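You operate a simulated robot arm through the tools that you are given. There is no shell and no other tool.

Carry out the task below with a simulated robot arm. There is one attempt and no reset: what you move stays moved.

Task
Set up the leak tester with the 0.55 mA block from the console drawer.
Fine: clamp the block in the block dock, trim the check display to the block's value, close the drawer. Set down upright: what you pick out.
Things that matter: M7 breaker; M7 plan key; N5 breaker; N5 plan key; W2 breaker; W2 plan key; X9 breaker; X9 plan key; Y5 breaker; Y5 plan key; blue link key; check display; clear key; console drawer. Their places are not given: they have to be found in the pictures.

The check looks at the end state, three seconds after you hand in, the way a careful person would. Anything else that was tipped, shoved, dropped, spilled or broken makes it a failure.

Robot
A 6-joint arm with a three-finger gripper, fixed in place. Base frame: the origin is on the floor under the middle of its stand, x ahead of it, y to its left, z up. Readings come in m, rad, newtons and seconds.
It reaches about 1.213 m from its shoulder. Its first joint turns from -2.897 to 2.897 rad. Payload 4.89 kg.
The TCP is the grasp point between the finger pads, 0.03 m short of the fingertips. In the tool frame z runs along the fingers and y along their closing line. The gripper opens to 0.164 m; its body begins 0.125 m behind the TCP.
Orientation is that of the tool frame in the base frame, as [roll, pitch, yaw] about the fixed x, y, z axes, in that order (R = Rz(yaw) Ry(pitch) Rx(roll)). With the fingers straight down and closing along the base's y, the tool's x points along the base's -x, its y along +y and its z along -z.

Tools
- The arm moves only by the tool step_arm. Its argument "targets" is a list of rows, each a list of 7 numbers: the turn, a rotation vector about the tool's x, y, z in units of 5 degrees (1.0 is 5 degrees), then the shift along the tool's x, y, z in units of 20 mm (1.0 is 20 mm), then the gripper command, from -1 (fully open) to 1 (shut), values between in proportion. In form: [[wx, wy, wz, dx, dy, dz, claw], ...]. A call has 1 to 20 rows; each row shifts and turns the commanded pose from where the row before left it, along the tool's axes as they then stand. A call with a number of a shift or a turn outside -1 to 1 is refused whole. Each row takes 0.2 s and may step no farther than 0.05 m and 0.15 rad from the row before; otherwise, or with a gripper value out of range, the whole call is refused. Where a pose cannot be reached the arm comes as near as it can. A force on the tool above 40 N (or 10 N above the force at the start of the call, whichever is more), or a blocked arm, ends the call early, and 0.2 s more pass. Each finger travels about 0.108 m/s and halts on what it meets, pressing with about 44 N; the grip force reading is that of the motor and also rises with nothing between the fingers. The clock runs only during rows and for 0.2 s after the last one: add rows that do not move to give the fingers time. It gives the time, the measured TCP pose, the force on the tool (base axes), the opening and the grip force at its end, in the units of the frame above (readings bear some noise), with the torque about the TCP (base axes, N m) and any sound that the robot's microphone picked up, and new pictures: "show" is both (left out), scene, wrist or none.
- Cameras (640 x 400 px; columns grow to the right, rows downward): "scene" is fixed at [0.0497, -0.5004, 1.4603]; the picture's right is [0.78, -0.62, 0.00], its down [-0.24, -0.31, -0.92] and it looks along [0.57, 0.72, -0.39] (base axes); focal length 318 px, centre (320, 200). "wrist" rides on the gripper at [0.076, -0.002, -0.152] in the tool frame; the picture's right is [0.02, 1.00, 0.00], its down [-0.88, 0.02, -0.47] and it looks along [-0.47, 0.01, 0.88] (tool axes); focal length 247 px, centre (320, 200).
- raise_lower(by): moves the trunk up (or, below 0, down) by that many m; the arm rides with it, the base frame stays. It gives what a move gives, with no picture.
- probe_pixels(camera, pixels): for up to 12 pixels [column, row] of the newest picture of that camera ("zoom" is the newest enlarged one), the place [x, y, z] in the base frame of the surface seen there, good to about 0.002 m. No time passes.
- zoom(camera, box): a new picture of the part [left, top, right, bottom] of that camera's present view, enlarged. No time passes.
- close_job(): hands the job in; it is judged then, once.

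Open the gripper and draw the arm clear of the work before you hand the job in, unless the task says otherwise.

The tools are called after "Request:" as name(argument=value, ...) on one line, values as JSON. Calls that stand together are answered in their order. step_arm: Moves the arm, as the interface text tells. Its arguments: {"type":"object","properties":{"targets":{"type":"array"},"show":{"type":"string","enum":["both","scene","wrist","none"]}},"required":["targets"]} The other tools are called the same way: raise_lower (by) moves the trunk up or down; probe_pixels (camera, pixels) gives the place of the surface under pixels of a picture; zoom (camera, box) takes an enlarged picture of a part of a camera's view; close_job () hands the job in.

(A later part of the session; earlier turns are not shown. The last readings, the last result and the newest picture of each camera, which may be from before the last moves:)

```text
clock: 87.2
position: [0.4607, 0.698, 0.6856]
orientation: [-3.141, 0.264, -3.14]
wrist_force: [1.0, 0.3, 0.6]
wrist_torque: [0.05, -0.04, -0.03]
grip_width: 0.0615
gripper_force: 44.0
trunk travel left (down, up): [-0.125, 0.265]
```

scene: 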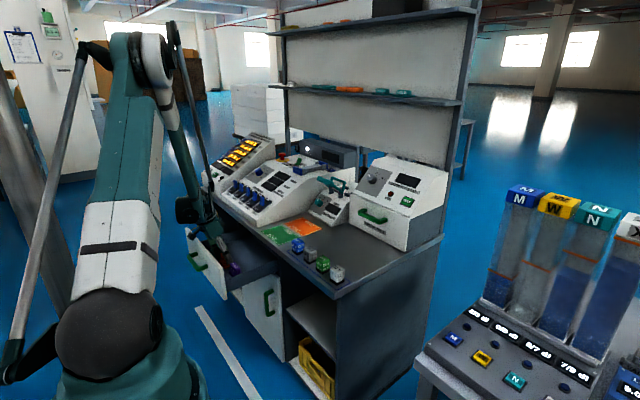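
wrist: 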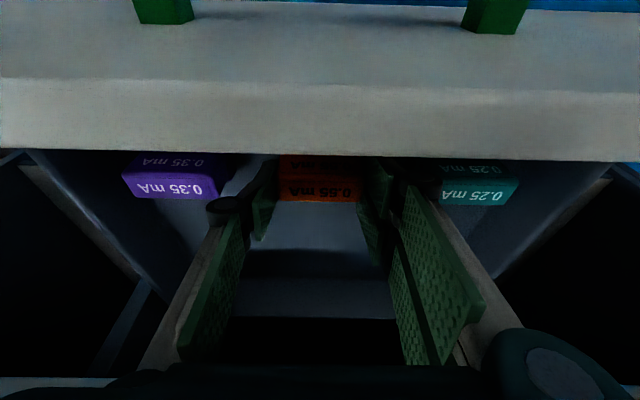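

The block is gripped (opening 0.0615, 44 N). I lift straight up 0.2 m.

Request:
step_arm(targets=[[0, 0, 0, -0.13, 0, -0.48, 0.6], [0, 0, 0, -0.261, 0, -0.965, 0.6], [0, 0, 0, -0.261, 0, -0.965, 0.6], [0, 0, 0, -0.261, 0, -0.965, 0.6], [0, 0, 0, -0.261, 0, -0.965, 0.6], [0, 0, 0, -0.261, 0, -0.965, 0.6], [0, 0, 0, -0.261, 0, -0.965, 0.6], [0, 0, 0, -0.261, 0, -0.965, 0.6], [0, 0, 0, -0.261, 0, -0.965, 0.6], [0, 0, 0, -0.261, 0, -0.965, 0.6], [0, 0, 0, -0.261, 0, -0.965, 0.6], [0, 0, 0, 0, 0, 0, 0.6]], show="both")

```text
clock: 89.8
position: [0.4597, 0.6997, 0.8957]
orientation: [3.141, 0.265, -3.14]
wrist_force: [-0.2, -0.3, -0.4]
wrist_torque: [0.04, -0.01, 0.03]
grip_width: 0.0613
gripper_force: 44.1
trunk travel left (down, up): [-0.125, 0.265]
```

scene: 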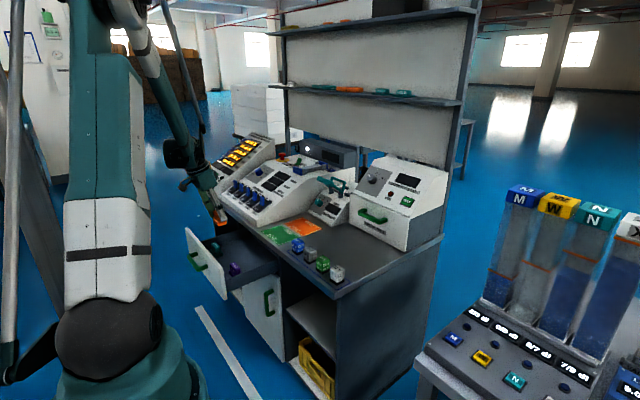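
wrist: 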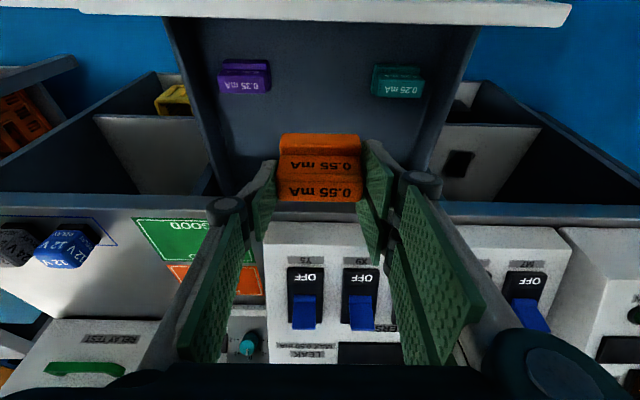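

The orange block is held upright. I probe it to learn its place relative to the TCP and check it's level.

Request:
zoom(camera="wrist", box=[260, 120, 380, 215])

Request:
probe_pixels(camera="wrist", pixels=[[285, 180], [355, 182], [320, 180], [320, 198], [285, 196], [352, 198], [320, 158], [320, 172], [320, 153], [285, 148], [355, 150], [320, 140]])

```text
4.21 times, centred on (320, 168) of wrist
```

zoom: 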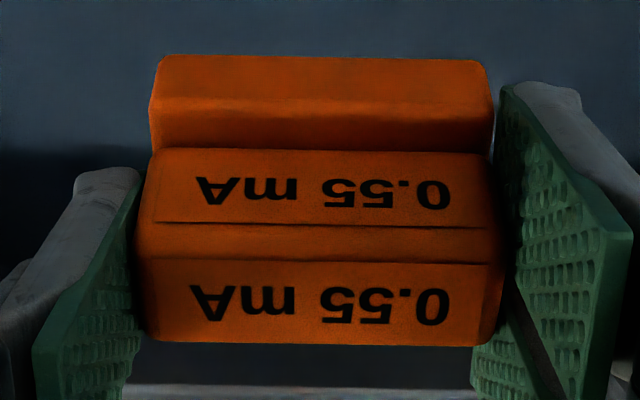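

```text
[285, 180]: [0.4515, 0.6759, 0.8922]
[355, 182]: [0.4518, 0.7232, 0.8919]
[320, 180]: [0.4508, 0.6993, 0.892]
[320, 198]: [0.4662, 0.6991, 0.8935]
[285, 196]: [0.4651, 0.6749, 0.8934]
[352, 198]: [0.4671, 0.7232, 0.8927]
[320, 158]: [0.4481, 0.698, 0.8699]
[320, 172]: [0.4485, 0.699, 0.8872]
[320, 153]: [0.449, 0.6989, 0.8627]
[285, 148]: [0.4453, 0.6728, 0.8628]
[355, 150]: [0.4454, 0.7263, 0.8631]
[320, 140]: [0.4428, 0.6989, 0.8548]
```

The block hangs level: top z≈0.893, foot front x≈0.442, so its centre is ~(TCP x+0.001, TCP y−0.001) and its bottom 0.052 below the TCP. I probe the finger knuckles to check clearance to the bail later.

Request:
zoom(camera="wrist", box=[350, 130, 500, 260])

Request:
probe_pixels(camera="wrist", pixels=[[418, 177], [432, 180], [405, 178], [425, 172], [366, 142], [380, 150], [225, 205], [215, 212], [240, 205], [270, 165]])

```text
3.08 times, centred on (425, 195) of wrist
```

zoom: 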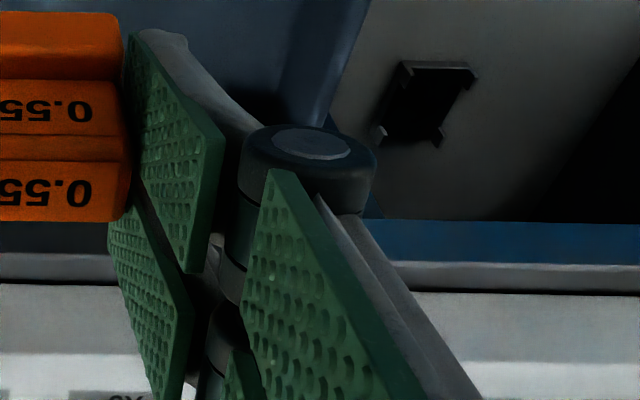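

```text
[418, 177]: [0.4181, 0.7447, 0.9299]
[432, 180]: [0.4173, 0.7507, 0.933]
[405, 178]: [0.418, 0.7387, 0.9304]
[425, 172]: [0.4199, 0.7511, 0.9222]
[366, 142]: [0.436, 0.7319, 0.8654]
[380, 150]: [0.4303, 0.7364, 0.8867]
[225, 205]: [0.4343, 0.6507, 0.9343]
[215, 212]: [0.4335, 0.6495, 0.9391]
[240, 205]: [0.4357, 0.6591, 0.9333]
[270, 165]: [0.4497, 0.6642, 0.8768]
```

Clearance to the bail will be a few mm but workable with the TCP at x≈1.020. I lift to z≈1.14 and start carrying the block across toward the tester.

Request:
step_arm(targets=[[0, 0, 0, -0.261, 0, -0.965, 0.6], [0, 0, 0, -0.261, 0, -0.965, 0.6], [0, 0, 0, -0.261, 0, -0.965, 0.6], [0, 0, 0, -0.261, 0, -0.965, 0.6], [0, 0, 0, -0.261, 0, -0.965, 0.6], [0, 0, 0, -0.261, 0, -0.965, 0.6], [0, 0, 0, -0.261, 0, -0.965, 0.6], [0, 0, 0, -0.261, 0, -0.965, 0.6], [0, 0, 0, -0.261, 0, -0.965, 0.6], [0, 0, 0, -0.261, 0, -0.965, 0.6], [0, 0, 0, -0.261, 0, -0.965, 0.6], [0, 0, 0, -0.261, 0, -0.965, 0.6], [0, 0, 0, -1, -0.32, 0.2, 0.6], [0, 0, 0, -1, -0.32, 0.2, 0.6], [0, 0, 0, -1, -0.32, 0.27, 0.6], [0, 0, 0, -1, -0.32, 0.27, 0.6], [0, 0, 0, -1, -0.32, 0.27, 0.6], [0, 0, 0, -1, -0.32, 0.27, 0.6], [0, 0, 0, -1, -0.32, 0.27, 0.6], [0, 0, 0, -1, -0.32, 0.27, 0.6]], show="scene")

```text
clock: 94.0
position: [0.6239, 0.6518, 1.1396]
orientation: [-3.141, 0.263, -3.14]
wrist_force: [-0.3, 0.8, -1.4]
wrist_torque: [-0.07, -0.11, -0.02]
grip_width: 0.0613
gripper_force: 43.8
trunk travel left (down, up): [-0.125, 0.265]
```

scene: 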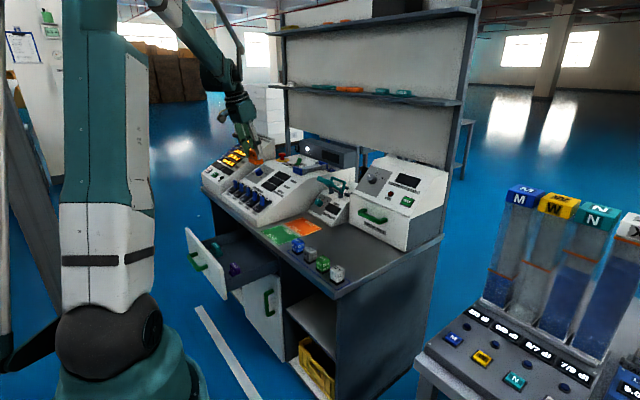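

Carrying on to above the dock at about (1.020, 0.526, 1.12).

Request:
step_arm(targets=[[0, 0, 0, -0.992, -0.332, 0.324, 0.6], [0, 0, 0, -0.992, -0.332, 0.324, 0.6], [0, 0, 0, -0.992, -0.332, 0.324, 0.6], [0, 0, 0, -0.992, -0.332, 0.324, 0.6], [0, 0, 0, -0.992, -0.332, 0.324, 0.6], [0, 0, 0, -0.992, -0.332, 0.324, 0.6], [0, 0, 0, -0.992, -0.332, 0.324, 0.6], [0, 0, 0, -0.992, -0.332, 0.324, 0.6], [0, 0, 0, -0.992, -0.332, 0.324, 0.6], [0, 0, 0, -0.992, -0.332, 0.324, 0.6], [0, 0, 0, -0.992, -0.332, 0.324, 0.6], [0, 0, 0, -0.992, -0.332, 0.324, 0.6], [0, 0, 0, -0.992, -0.332, 0.324, 0.6], [0, 0, 0, -0.992, -0.332, 0.324, 0.6], [0, 0, 0, -0.992, -0.332, 0.324, 0.6], [0, 0, 0, -0.992, -0.332, 0.324, 0.6], [0, 0, 0, -0.992, -0.332, 0.324, 0.6], [0, 0, 0, -0.992, -0.332, 0.324, 0.6], [0, 0, 0, -0.992, -0.332, 0.324, 0.6], [0, 0, 0, 0, 0, 0, 0.6]], show="both")

```text
clock: 98.2
position: [1.0226, 0.524, 1.1178]
orientation: [3.141, 0.263, -3.14]
wrist_force: [-0.2, -0.8, -1.2]
wrist_torque: [0.02, 0.0, 0.01]
grip_width: 0.0613
gripper_force: 43.5
trunk travel left (down, up): [-0.125, 0.265]
```

scene: 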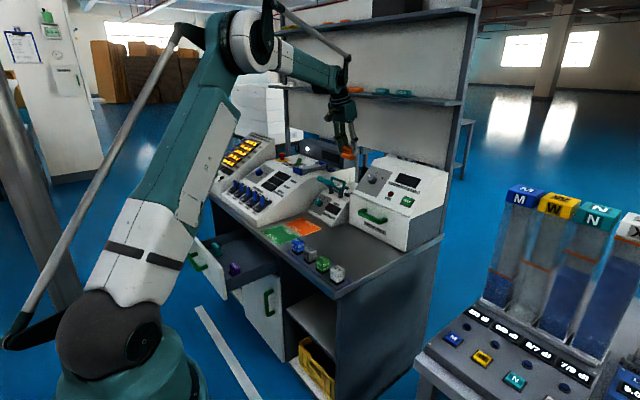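
wrist: 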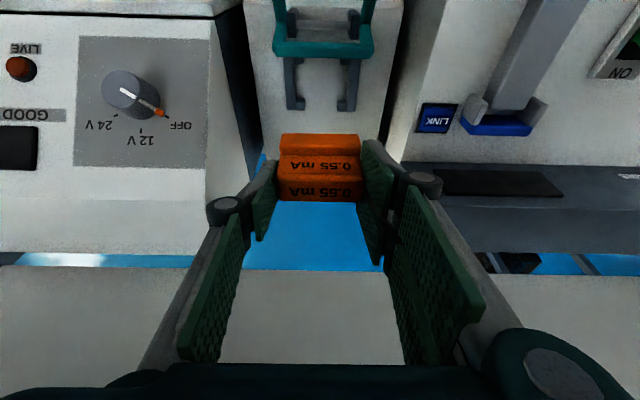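

Above the dock, block level. I descend straight down to z≈1.018 and then check alignment against the brackets.

Request:
step_arm(targets=[[0, 0, 0, 0.261, 0, 0.965, 0.6], [0, 0, 0, 0.261, 0, 0.965, 0.6], [0, 0, 0, 0.261, 0, 0.965, 0.6], [0, 0, 0, 0.261, 0, 0.965, 0.6], [0, 0, 0, 0.261, 0, 0.965, 0.6], [0, 0, 0, 0, 0, 0, 0.6]], show="both")

Request:
zoom(camera="wrist", box=[240, 80, 400, 220])

Request:
zoom(camera="scene", box=[310, 130, 390, 200])

```text
clock: 99.6
position: [1.0233, 0.5248, 1.0177]
orientation: [3.142, 0.264, -3.14]
wrist_force: [0.4, -0.4, -0.7]
wrist_torque: [0.04, 0.0, 0.03]
grip_width: 0.0611
gripper_force: 44.0
trunk travel left (down, up): [-0.125, 0.265]
```

scene: 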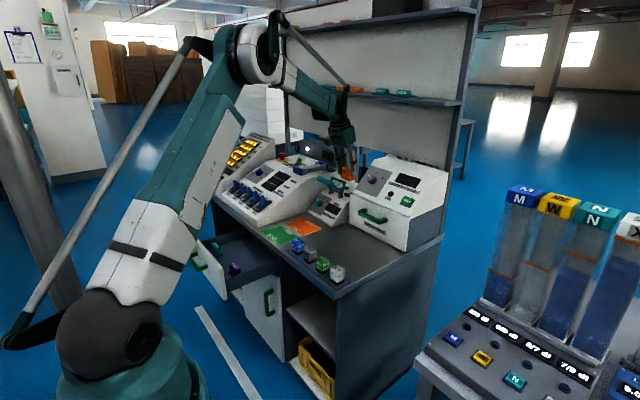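
wrist: 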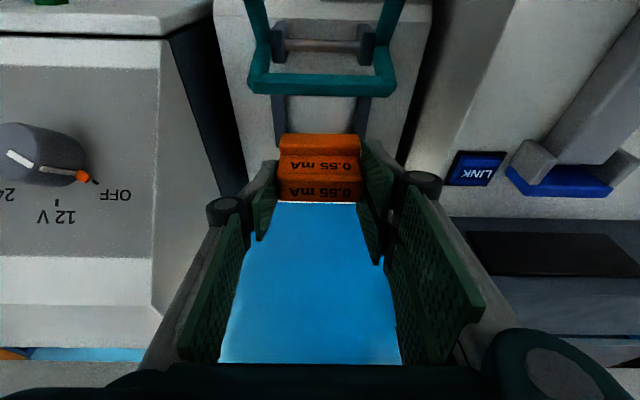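

```text
2.86 times, centred on (320, 150) of wrist
```

zoom: 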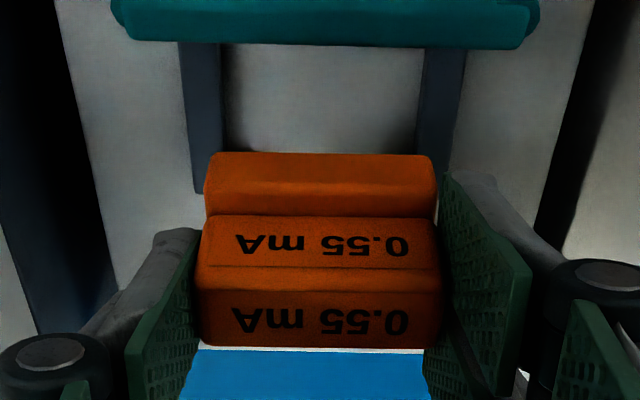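

```text
5.71 times, centred on (350, 165) of scene
```

zoom: 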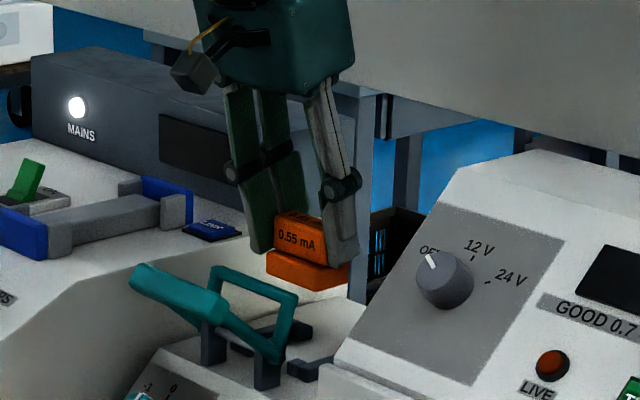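

I probe the block's foot and face edges in the hand plus the bail bar to fix the final offset.

Request:
probe_pixels(camera="wrist", pixels=[[293, 142], [346, 144], [320, 138], [320, 150], [320, 165], [292, 175], [346, 176], [320, 180], [320, 195], [320, 92], [290, 92], [350, 92]])

Request:
probe_pixels(camera="zoom", pixels=[[270, 270], [345, 290], [330, 260], [300, 230], [240, 275], [230, 180], [295, 290], [340, 185]])

```text
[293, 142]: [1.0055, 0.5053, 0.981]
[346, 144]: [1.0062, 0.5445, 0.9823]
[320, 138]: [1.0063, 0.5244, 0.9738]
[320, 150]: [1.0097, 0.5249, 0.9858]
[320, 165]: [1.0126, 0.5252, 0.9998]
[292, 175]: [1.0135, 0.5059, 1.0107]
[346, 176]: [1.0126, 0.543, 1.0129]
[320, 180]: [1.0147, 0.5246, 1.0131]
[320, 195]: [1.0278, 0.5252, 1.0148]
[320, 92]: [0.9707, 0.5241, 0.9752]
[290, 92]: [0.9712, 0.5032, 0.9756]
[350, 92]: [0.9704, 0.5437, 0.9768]
```

```text
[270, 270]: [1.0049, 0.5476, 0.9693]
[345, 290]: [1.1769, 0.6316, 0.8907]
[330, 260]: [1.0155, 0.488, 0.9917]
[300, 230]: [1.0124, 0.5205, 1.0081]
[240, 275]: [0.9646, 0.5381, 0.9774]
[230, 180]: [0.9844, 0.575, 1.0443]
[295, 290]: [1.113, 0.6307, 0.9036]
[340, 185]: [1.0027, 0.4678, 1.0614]
```

The block's foot front is at x≈1.0055, so its centre is ~1.024; I need −4 mm in x. y is right (0.525). I shift back 4 mm and lower 58 mm, stopping just above the deck.

Request:
step_arm(targets=[[0, 0, 0, 0.193, 0, -0.05, 0.6], [0, 0, 0, 0.127, 0, 0.467, 0.6], [0, 0, 0, 0.127, 0, 0.467, 0.6], [0, 0, 0, 0.127, 0, 0.467, 0.6], [0, 0, 0, 0.127, 0, 0.467, 0.6], [0, 0, 0, 0.127, 0, 0.467, 0.6], [0, 0, 0, 0.127, 0, 0.467, 0.6], [0, 0, 0, 0, 0, 0, 0.6]], show="both")

Request:
zoom(camera="wrist", box=[220, 30, 420, 220])

Request:
zoom(camera="scene", box=[310, 140, 390, 210])

```text
clock: 101.4
position: [1.0173, 0.526, 0.9598]
orientation: [-3.142, 0.264, -3.141]
wrist_force: [-0.4, -0.8, -0.4]
wrist_torque: [-0.01, 0.0, -0.01]
grip_width: 0.0612
gripper_force: 44.4
trunk travel left (down, up): [-0.125, 0.265]
```

scene: 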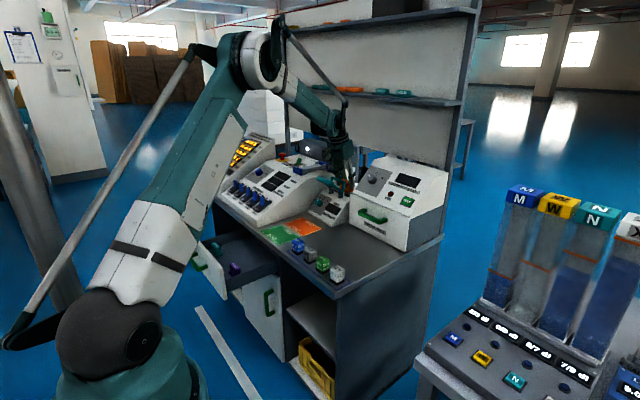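
wrist: 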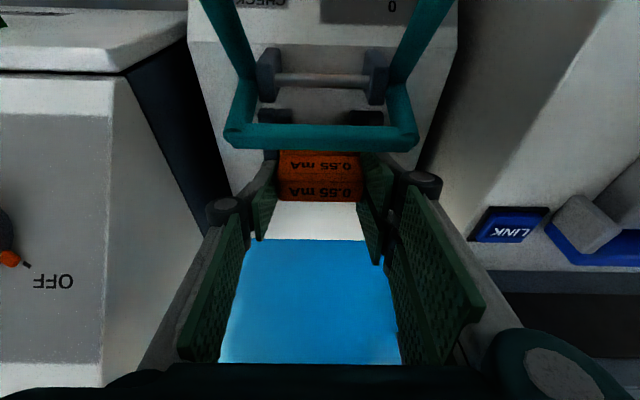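

```text
2.11 times, centred on (320, 125) of wrist
```

zoom: 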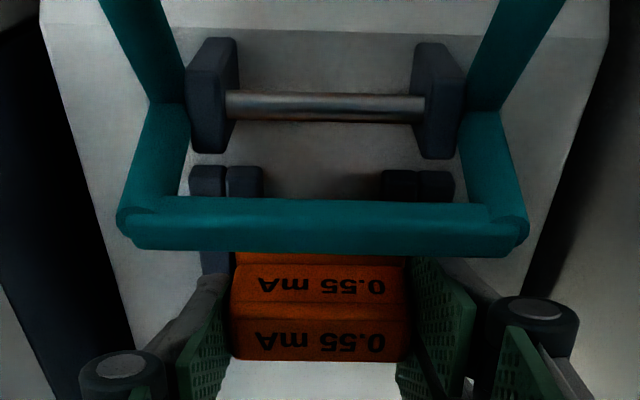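

```text
5.71 times, centred on (350, 175) of scene
```

zoom: 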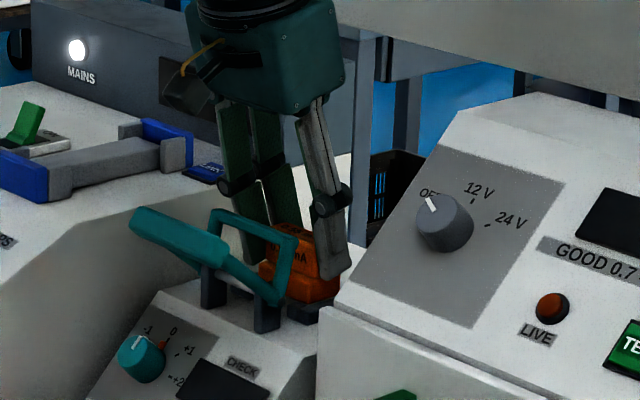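

Near the deck now. I probe the block's upper edges and the visible front hooks to verify the alignment before the last few mm.

Request:
probe_pixels(camera="wrist", pixels=[[320, 165], [320, 178], [320, 192], [285, 190], [355, 190], [282, 165], [358, 167], [275, 116], [365, 117], [320, 197], [257, 125], [380, 125]])

Request:
zoom(camera="wrist", box=[230, 90, 410, 210])

```text
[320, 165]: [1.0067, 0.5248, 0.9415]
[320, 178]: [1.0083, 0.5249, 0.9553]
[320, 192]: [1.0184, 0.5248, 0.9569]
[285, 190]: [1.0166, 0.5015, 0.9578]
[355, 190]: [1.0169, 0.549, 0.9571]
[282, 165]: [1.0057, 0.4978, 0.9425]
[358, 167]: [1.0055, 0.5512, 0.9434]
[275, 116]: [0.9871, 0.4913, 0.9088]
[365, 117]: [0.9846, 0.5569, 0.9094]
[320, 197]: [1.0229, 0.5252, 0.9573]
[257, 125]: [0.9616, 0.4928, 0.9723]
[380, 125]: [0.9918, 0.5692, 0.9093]
```

```text
3.33 times, centred on (320, 150) of wrist
```

zoom: 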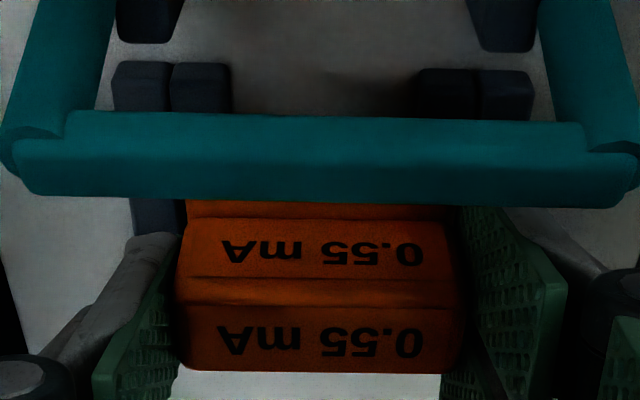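

The block's base now spans x≈0.999–1.036 (pocket 0.996–1.042) and its bottom is ~9 mm above the deck. I lower the last 9 mm slowly.

Request:
step_arm(targets=[[0, 0, 0, 0.023, -0.01, 0.149, 0.6], [0, 0, 0, 0.023, -0.01, 0.149, 0.6], [0, 0, 0, 0.023, 0, 0.149, 0.6], [0, 0, 0, 0, 0, 0, 0.6]], show="wrist")

```text
clock: 102.4
position: [1.0179, 0.5239, 0.9509]
orientation: [3.141, 0.264, -3.139]
wrist_force: [0.6, 0.7, -1.0]
wrist_torque: [-0.03, -0.01, 0.01]
grip_width: 0.0614
gripper_force: 44.3
trunk travel left (down, up): [-0.125, 0.265]
```

wrist: 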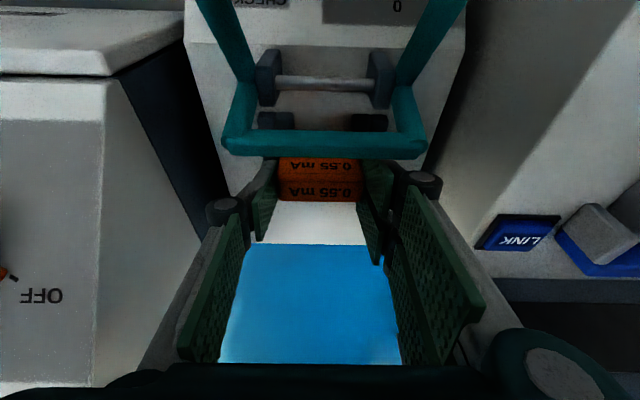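

No contact yet; I check the block's top height and rear edge.

Request:
probe_pixels(camera="wrist", pixels=[[320, 190], [320, 198], [290, 192], [350, 192], [320, 168], [320, 176], [320, 215]])

Request:
step_arm(targets=[[0, 0, 0, 0.013, 0, 0.048, 0.6], [0, 0, 0, 0.013, 0, 0.048, 0.6], [0, 0, 0, 0, 0, 0, 0.6]], show="none")

```text
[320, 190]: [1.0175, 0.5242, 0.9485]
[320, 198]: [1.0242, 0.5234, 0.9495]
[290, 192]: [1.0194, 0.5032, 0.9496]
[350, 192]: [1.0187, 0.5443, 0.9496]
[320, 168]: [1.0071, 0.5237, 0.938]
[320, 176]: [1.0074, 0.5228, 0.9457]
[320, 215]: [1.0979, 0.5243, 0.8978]
```

```text
clock: 103.2
position: [1.0185, 0.5238, 0.9508]
orientation: [-3.14, 0.265, -3.139]
wrist_force: [3.1, 1.7, 13.2]
wrist_torque: [0.48, -0.17, -0.11]
grip_width: 0.0612
gripper_force: 43.5
trunk travel left (down, up): [-0.125, 0.265]
```

Contact with the deck (13 N in z): the block is seated. I open the fingers to ~0.078 m to release it.

Request:
step_arm(targets=[[0, 0, 0, 0, 0, 0, 0.2], [0, 0, 0, 0, 0, 0, 0.1], [0, 0, 0, 0, 0, 0, 0.05], [0, 0, 0, 0, 0, 0, 0.05]], show="wrist")

Request:
zoom(camera="wrist", box=[220, 80, 440, 220])

```text
clock: 104.2
position: [1.0196, 0.524, 0.9487]
orientation: [-3.141, 0.265, -3.14]
wrist_force: [-0.1, 0.4, 0.3]
wrist_torque: [-0.02, -0.02, -0.02]
grip_width: 0.078
gripper_force: 0.0
trunk travel left (down, up): [-0.125, 0.265]
```

wrist: 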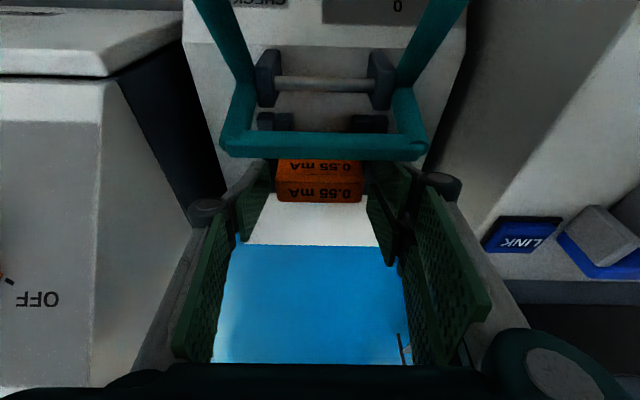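

```text
2.86 times, centred on (330, 150) of wrist
```

zoom: 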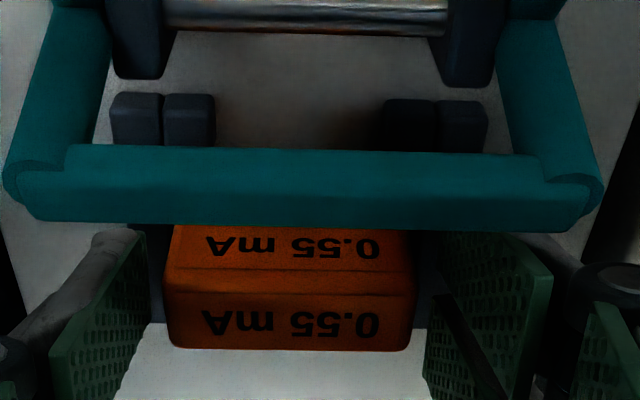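

The block stands free in the dock. I retreat straight up 0.16 m.

Request:
step_arm(targets=[[0, 0, 0, -0.13, 0, -0.483, 0.05], [0, 0, 0, -0.261, 0, -0.965, 0.05], [0, 0, 0, -0.261, 0, -0.965, 0.05], [0, 0, 0, -0.261, 0, -0.965, 0.05], [0, 0, 0, -0.261, 0, -0.965, 0.05], [0, 0, 0, -0.261, 0, -0.965, 0.05], [0, 0, 0, -0.261, 0, -0.965, 0.05], [0, 0, 0, -0.261, 0, -0.965, 0.05], [0, 0, 0, 0, 0, 0, 0.05]], show="both")

Request:
zoom(camera="wrist", box=[240, 0, 400, 140])

Request:
zoom(camera="scene", box=[310, 150, 370, 220])

```text
clock: 106.2
position: [1.0202, 0.5257, 1.0997]
orientation: [3.141, 0.263, -3.139]
wrist_force: [-0.8, 0.4, -0.8]
wrist_torque: [-0.03, 0.04, -0.01]
grip_width: 0.078
gripper_force: 0.0
trunk travel left (down, up): [-0.125, 0.265]
```

scene: 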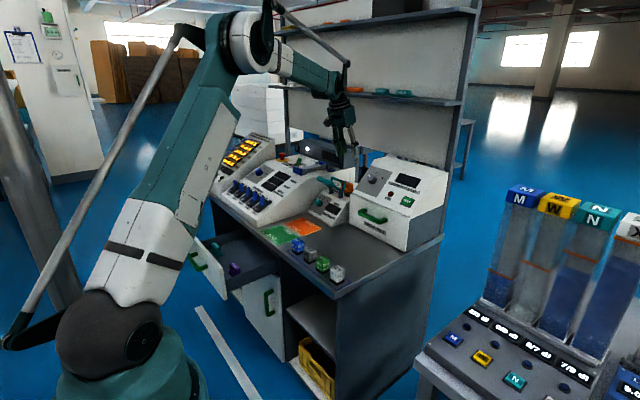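
wrist: 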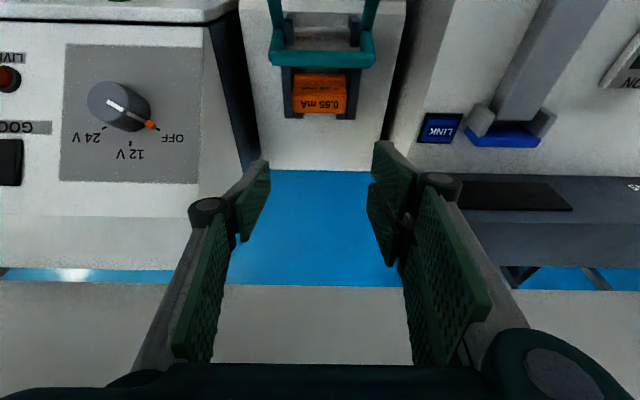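

```text
2.86 times, centred on (320, 70) of wrist
```

zoom: 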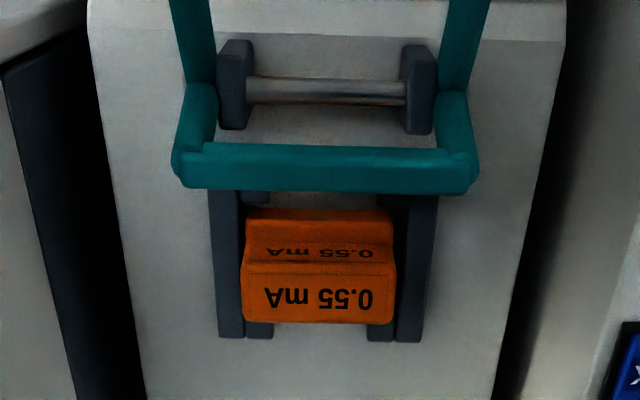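

```text
5.71 times, centred on (340, 185) of scene
```

zoom: 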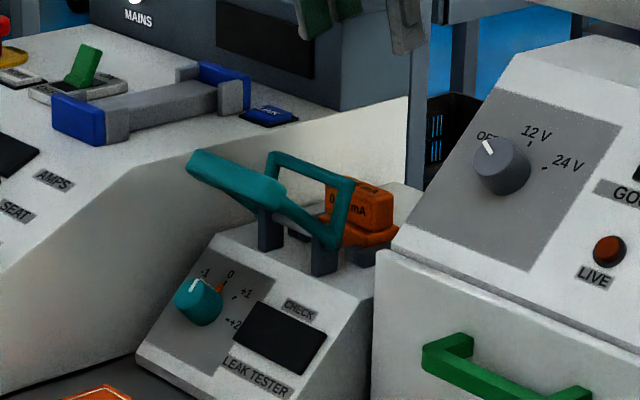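

The block stands in the dock between the brackets. I confirm its position.

Request:
probe_pixels(camera="wrist", pixels=[[320, 77], [320, 85], [320, 92], [320, 103], [300, 103], [340, 103], [320, 110], [303, 76], [336, 76], [297, 110], [348, 112], [320, 74]])

```text
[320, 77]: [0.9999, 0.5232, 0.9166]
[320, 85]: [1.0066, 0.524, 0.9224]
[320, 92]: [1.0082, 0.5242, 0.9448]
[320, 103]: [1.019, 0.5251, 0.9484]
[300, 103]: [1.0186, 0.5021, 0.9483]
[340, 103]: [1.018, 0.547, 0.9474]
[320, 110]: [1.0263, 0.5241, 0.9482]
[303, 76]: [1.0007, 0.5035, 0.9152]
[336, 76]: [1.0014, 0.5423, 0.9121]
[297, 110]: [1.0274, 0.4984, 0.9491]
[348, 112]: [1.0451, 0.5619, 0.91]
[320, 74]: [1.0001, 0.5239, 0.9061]
```

Block is properly seated: base front x≈1.000, centre ≈1.019, top z≈0.948. Next the clamp: I close the fingers and go around in front of the teal lever handle (x≈0.88, z≈0.985) so I can push it over toward the block.

Request:
step_arm(targets=[[0, 0, 0, 0.5, 0, -0.5, 0.05], [0, 0, 0, 1, 0, -0.27, 0.3], [0, 0, 0, 1, 0, -0.27, 0.6], [0, 0, 0, 1, 0, -0.27, 1], [0, 0, 0, 1, 0, -0.27, 1], [0, 0, 0, 1, 0, -0.27, 1], [0, 0, 0, 1, 0, -0.27, 1], [0, 0, 0, 1, 0, -0.27, 1], [0, 0, 0, 1, 0, -0.27, 1], [0, 0, 0, 1, 0, -0.27, 1], [0, 0, 0, 1, 0, -0.27, 1], [0, 0, 0, 0, 0, 0, 1]], show="both")

```text
clock: 108.8
position: [0.8011, 0.526, 1.1082]
orientation: [3.141, 0.264, -3.14]
wrist_force: [1.0, -0.5, -0.7]
wrist_torque: [0.01, -0.02, 0.01]
grip_width: 0.0
gripper_force: 44.5
trunk travel left (down, up): [-0.125, 0.265]
```

scene: 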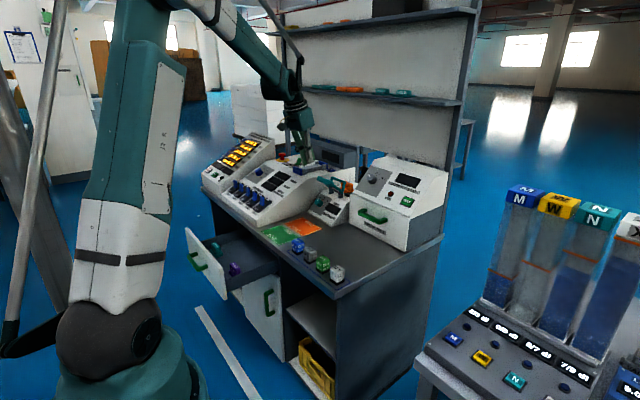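
wrist: 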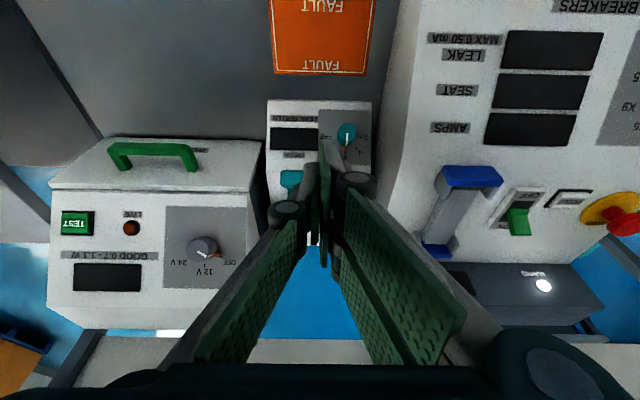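

Fingers are shut at (0.801, 0.526, 1.108). I lower to z≈0.993 in front of the handle (handle front ≈0.868, finger far side ≈0.83).

Request:
step_arm(targets=[[0, 0, 0, 0.25, 0, 0.925, 1], [0, 0, 0, 0.25, 0, 0.925, 1], [0, 0, 0, 0.25, 0, 0.925, 1], [0, 0, 0, 0.25, 0, 0.925, 1], [0, 0, 0, 0.25, 0, 0.925, 1], [0, 0, 0, 0.25, 0, 0.925, 1], [0, 0, 0, 0, 0, 0, 1]], show="both")

Request:
zoom(camera="scene", box=[280, 140, 380, 220])

```text
clock: 110.4
position: [0.8002, 0.5224, 0.991]
orientation: [3.14, 0.263, -3.14]
wrist_force: [0.6, -0.5, -0.1]
wrist_torque: [-0.03, -0.04, 0.03]
grip_width: 0.0
gripper_force: 43.4
trunk travel left (down, up): [-0.125, 0.265]
```

scene: 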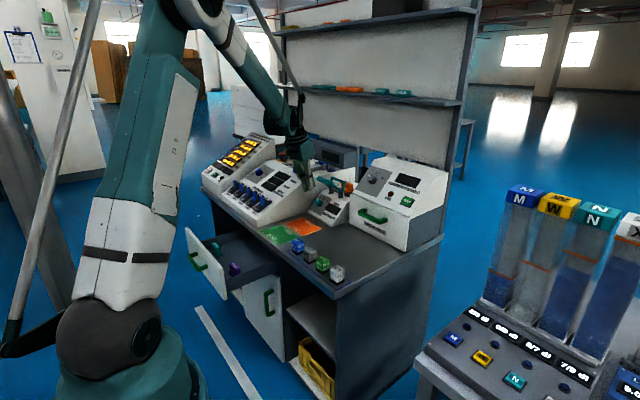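
wrist: 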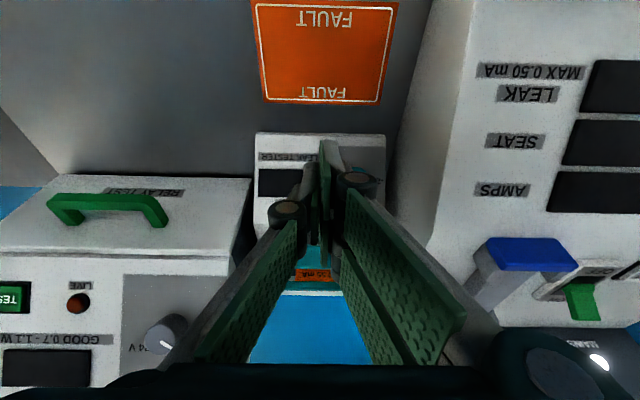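

```text
5.00 times, centred on (330, 180) of scene
```

zoom: 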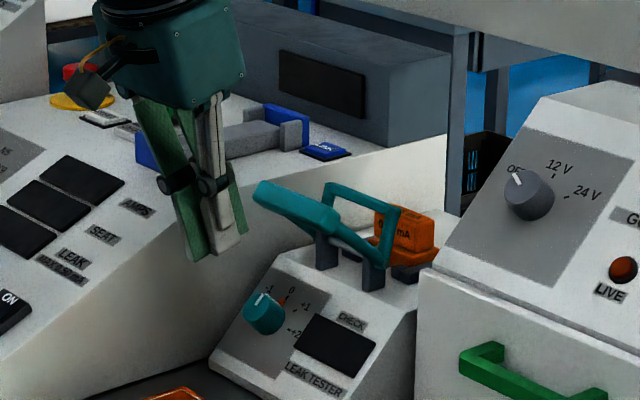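

Fingers are just in front of the handle. I push forward (+x) in 8 mm steps.

Request:
step_arm(targets=[[0, 0, 0, -0.386, 0, 0.105, 1], [0, 0, 0, -0.386, 0, 0.105, 1], [0, 0, 0, -0.386, 0, 0.105, 1], [0, 0, 0, -0.386, 0, 0.105, 1], [0, 0, 0, -0.386, 0, 0.105, 1], [0, 0, 0, -0.386, 0, 0.105, 1], [0, 0, 0, -0.386, 0, 0.105, 1], [0, 0, 0, -0.386, 0, 0.105, 1], [0, 0, 0, 0, 0, 0, 1]], show="both")

Request:
zoom(camera="scene", box=[280, 140, 380, 220])

```text
clock: 112.4
position: [0.8636, 0.5236, 0.9909]
orientation: [3.141, 0.263, -3.138]
wrist_force: [-1.2, 0.7, -1.1]
wrist_torque: [0.02, -0.01, 0.02]
grip_width: 0.0
gripper_force: 44.3
trunk travel left (down, up): [-0.125, 0.265]
```

scene: 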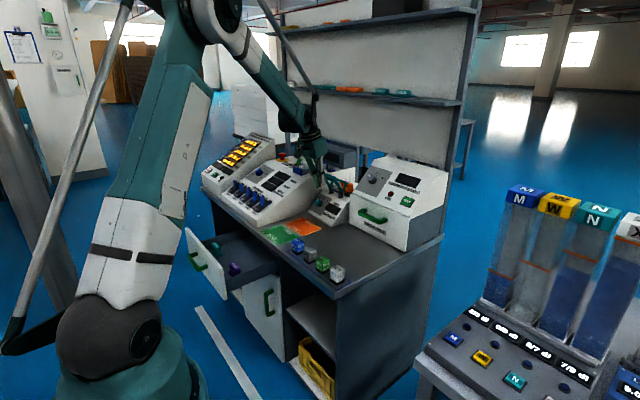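
wrist: 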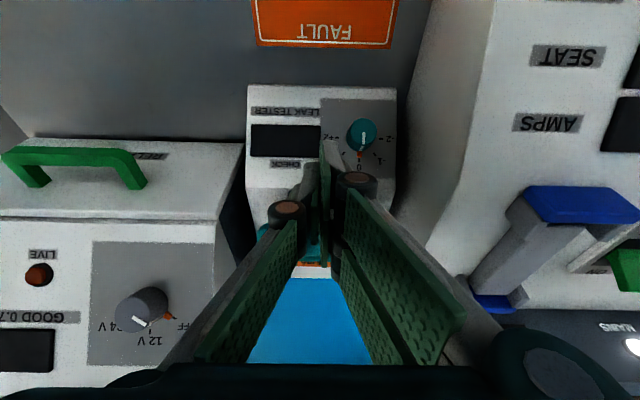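

```text
5.00 times, centred on (330, 180) of scene
```

zoom: 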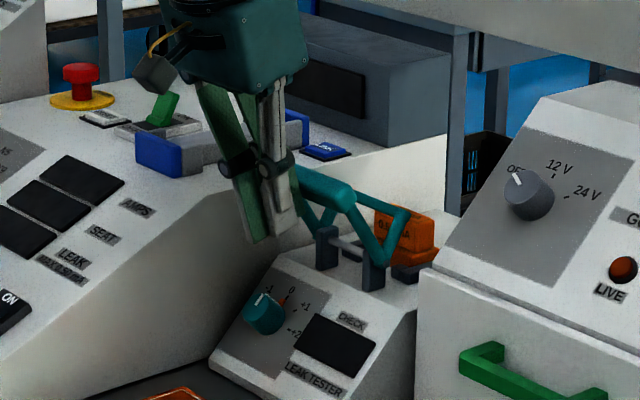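

The lever is turning: the handle has risen and the bail swings toward the block. I keep pushing forward.

Request:
step_arm(targets=[[0, 0, 0, -0.386, 0, 0.105, 1], [0, 0, 0, -0.386, 0, 0.105, 1], [0, 0, 0, -0.386, 0, 0.105, 1], [0, 0, 0, -0.386, 0, 0.105, 1], [0, 0, 0, -0.386, 0, 0.105, 1], [0, 0, 0, -0.386, 0, 0.105, 1], [0, 0, 0, 0, 0, 0, 1]], show="both")

Request:
zoom(camera="scene", box=[280, 140, 380, 220])

```text
clock: 114.0
position: [0.912, 0.5233, 0.9916]
orientation: [-3.14, 0.264, -3.137]
wrist_force: [0.1, -0.2, -0.1]
wrist_torque: [-0.03, -0.01, -0.01]
grip_width: 0.0002
gripper_force: 44.2
trunk travel left (down, up): [-0.125, 0.265]
```

scene: 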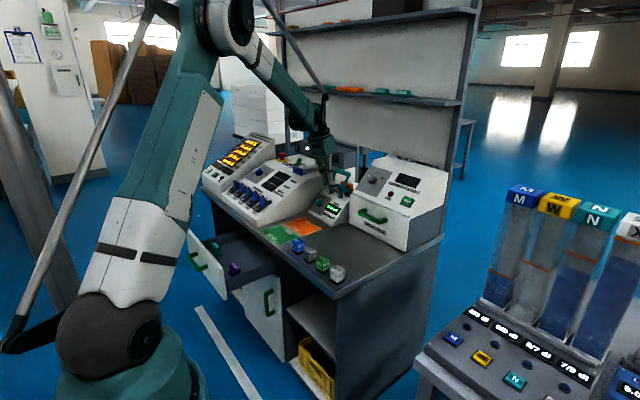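
wrist: 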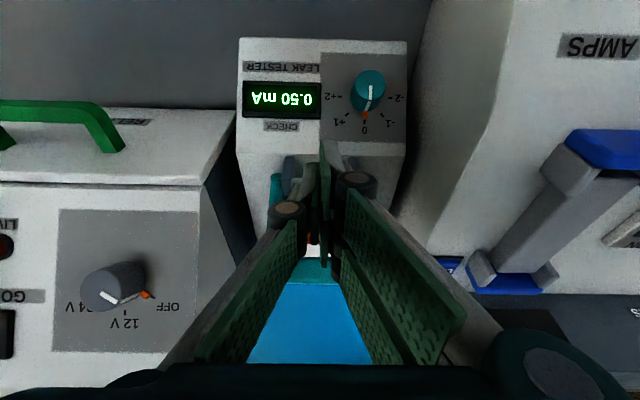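

```text
5.00 times, centred on (330, 180) of scene
```

zoom: 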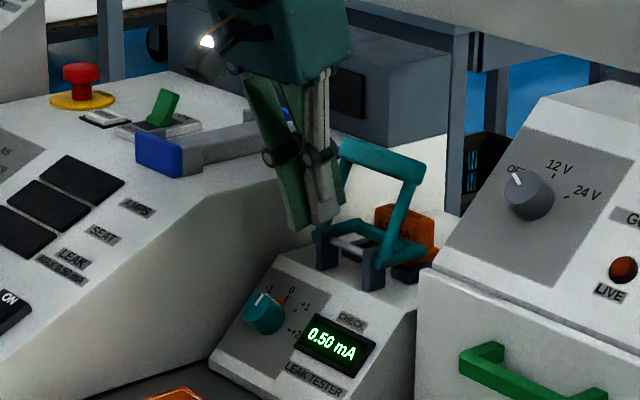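

The check display lit: "0.50 mA", so the clamp has made contact with the block. I probe the handle and bail to see if the clamp is fully over.

Request:
zoom(camera="scene", box=[320, 160, 360, 190])

Request:
probe_pixels(camera="scene", pixels=[[350, 170], [357, 174], [362, 178], [361, 185], [357, 190], [352, 191], [362, 190], [353, 195], [343, 189]])

```text
13.33 times, centred on (340, 175) of scene
```

zoom: 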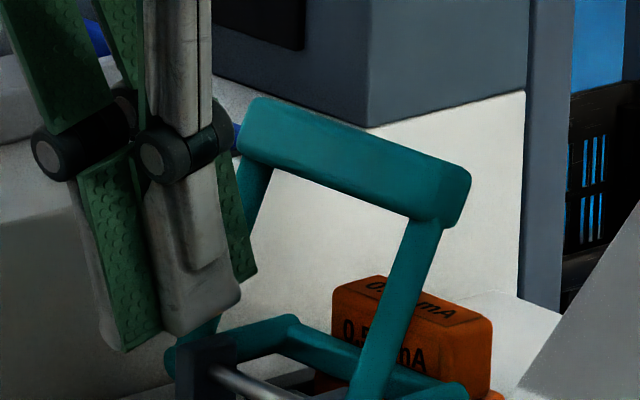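

```text
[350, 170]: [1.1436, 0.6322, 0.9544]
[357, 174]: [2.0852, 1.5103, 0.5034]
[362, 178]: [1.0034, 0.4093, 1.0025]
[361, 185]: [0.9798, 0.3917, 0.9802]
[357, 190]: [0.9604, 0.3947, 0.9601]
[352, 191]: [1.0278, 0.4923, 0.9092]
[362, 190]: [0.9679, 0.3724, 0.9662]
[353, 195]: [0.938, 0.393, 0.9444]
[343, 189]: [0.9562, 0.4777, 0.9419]
```

Request:
probe_pixels(camera="zoom", pixels=[[355, 150], [350, 185], [270, 130], [450, 200], [400, 290], [300, 340], [410, 375], [380, 290], [350, 365], [230, 330], [440, 390], [190, 365]])

```text
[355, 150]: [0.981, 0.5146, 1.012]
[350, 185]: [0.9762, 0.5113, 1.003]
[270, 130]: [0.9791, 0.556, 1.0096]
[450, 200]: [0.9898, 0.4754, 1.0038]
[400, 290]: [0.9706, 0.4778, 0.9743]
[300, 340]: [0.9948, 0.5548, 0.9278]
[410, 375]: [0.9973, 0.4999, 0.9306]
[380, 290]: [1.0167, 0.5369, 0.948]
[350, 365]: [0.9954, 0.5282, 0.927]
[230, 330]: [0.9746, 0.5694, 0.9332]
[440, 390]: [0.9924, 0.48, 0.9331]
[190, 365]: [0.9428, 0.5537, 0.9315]
```

The bail bar is at (0.997, z 0.928) on the block's foot, and the handle is past vertical at about (0.983, 1.008). I nudge the handle a bit further to make sure it is fully pressed home.

Request:
step_arm(targets=[[0, 0, 0, -0.386, 0, 0.105, 1], [0, 0, 0, -0.386, 0, 0.105, 1], [0, 0, 0, -0.386, 0, 0.105, 1], [0, 0, 0, -0.2, 0, 0.054, 1], [0, 0, 0, -0.2, 0, 0.054, 1], [0, 0, 0, -0.2, 0, 0.054, 1], [0, 0, 0, 0, 0, 0, 1]], show="both")

Request:
zoom(camera="scene", box=[310, 150, 370, 220])

```text
clock: 115.6
position: [0.9468, 0.5241, 0.9916]
orientation: [3.141, 0.263, -3.139]
wrist_force: [-28.9, -6.9, -7.7]
wrist_torque: [0.02, -0.01, -0.23]
grip_width: 0.0
gripper_force: 44.1
trunk travel left (down, up): [-0.125, 0.265]
```

scene: 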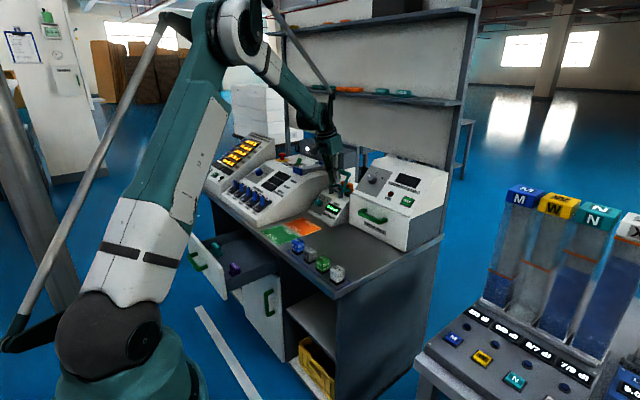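
wrist: 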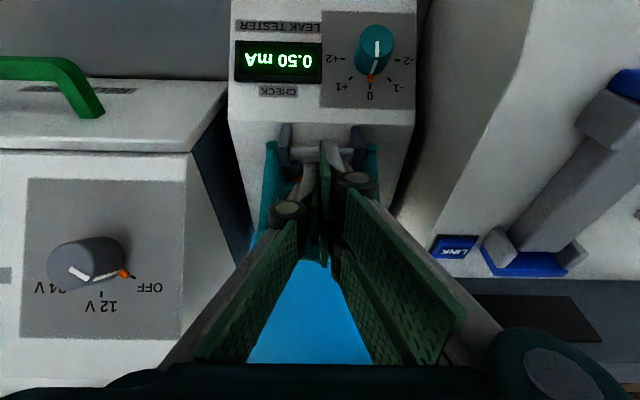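

```text
5.71 times, centred on (340, 185) of scene
```

zoom: 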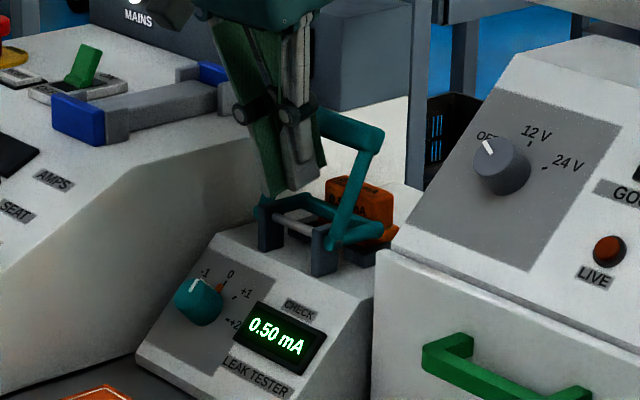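

The handle is firmly at its stop (−29 N reaction) and the display reads 0.50 mA. I back off from the lever and tilt the tool to 45° to face the trim knob squarely.

Request:
step_arm(targets=[[0, 0, 0, 0.5, 0, -0.14, 1], [0, 0, 0, 0.965, 0, -0.262, 1], [0, 0, 0, 0.965, 0, -0.262, 1], [0, 0, 0, 0.965, 0, -0.262, 1], [0, 0, 0, 0.965, 0, -0.262, 1], [0, 0, 0, 0.965, 0, -0.262, 1], [0, 0, 0, 0.965, 0, -0.262, 1], [0, -1, 0, 0, 0, 0, 1], [0, -1, 0, 0, 0, 0, 1], [0, -1, 0, 0, 0, 0, 1], [0, -1, 0, 0, 0, 0, 1], [0, -1, 0, 0, 0, 0, 1], [0, -1, 0, 0, 0, 0, 0.8], [0, 0, 0, 0, 0, 0, 0.6], [0, 0, 0, 0, 0, 0, 0.5]], show="both")

Request:
zoom(camera="scene", box=[310, 150, 370, 220])

```text
clock: 118.8
position: [0.8182, 0.5224, 0.9903]
orientation: [3.141, 0.787, -3.137]
wrist_force: [-0.2, 0.5, -0.1]
wrist_torque: [0.01, 0.03, 0.02]
grip_width: 0.0408
gripper_force: 0.1
trunk travel left (down, up): [-0.125, 0.265]
```

scene: 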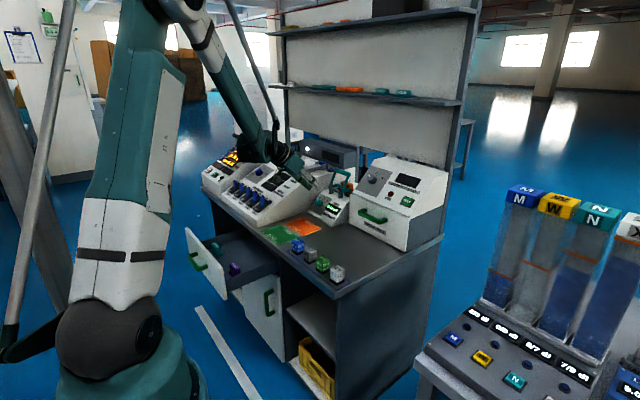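
wrist: 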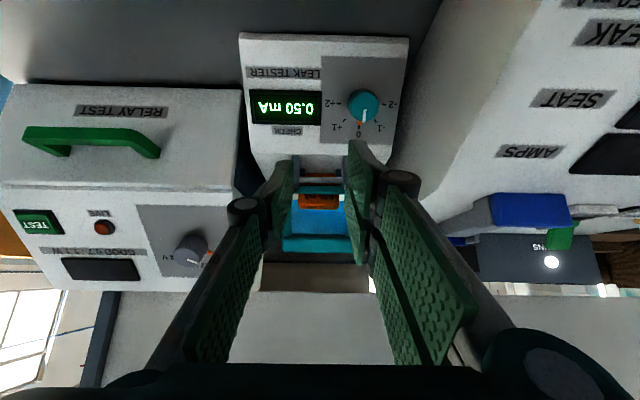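

```text
5.71 times, centred on (340, 185) of scene
```

zoom: 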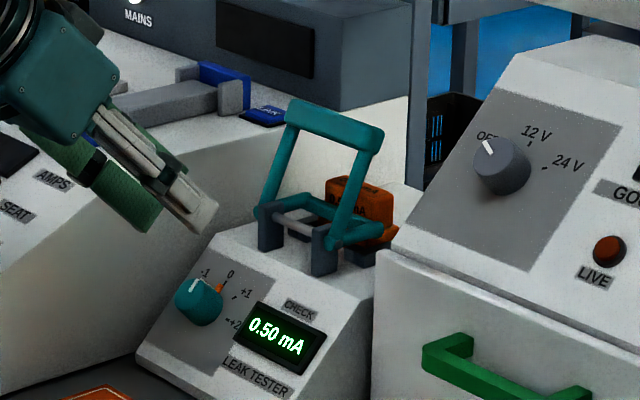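

The clamp stays closed. Now I zoom on the knob and display from the wrist camera and probe the knob's rim and panel.

Request:
zoom(camera="wrist", box=[235, 30, 415, 150])

Request:
probe_pixels(camera="wrist", pixels=[[364, 105], [348, 105], [378, 105], [364, 92], [364, 118], [340, 75], [395, 75], [340, 130], [395, 135], [285, 105], [358, 98], [370, 112]])

```text
3.33 times, centred on (325, 90) of wrist
```

zoom: 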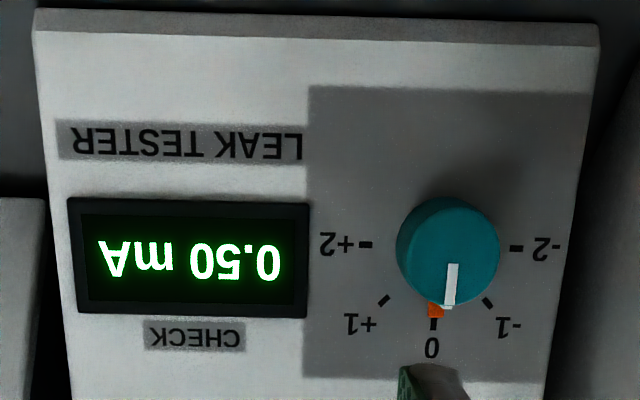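

```text
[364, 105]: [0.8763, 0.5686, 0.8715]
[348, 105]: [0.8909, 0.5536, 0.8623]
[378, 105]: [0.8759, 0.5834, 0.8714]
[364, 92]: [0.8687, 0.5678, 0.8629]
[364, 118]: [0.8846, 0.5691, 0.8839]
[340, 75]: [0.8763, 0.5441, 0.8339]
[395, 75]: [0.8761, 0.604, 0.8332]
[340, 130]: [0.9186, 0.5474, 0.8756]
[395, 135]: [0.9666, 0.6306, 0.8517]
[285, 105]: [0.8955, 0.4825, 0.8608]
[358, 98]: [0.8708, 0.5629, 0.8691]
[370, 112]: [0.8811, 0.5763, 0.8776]
```

I probe the dial's tick marks to find the knob's axis on the panel precisely.

Request:
probe_pixels(camera="zoom", pixels=[[366, 244], [516, 248], [433, 325], [384, 300], [488, 303], [402, 255], [498, 258], [450, 215], [450, 225], [450, 290], [455, 240], [420, 255]])

```text
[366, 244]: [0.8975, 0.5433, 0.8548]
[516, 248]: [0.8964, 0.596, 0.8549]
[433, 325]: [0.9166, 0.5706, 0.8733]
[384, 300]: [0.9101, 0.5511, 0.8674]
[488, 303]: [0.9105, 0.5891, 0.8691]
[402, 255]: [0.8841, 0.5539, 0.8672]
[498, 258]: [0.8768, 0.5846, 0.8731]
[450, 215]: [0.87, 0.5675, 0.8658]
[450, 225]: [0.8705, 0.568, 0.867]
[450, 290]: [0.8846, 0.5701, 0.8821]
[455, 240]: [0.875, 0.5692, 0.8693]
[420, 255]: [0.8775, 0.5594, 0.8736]
```

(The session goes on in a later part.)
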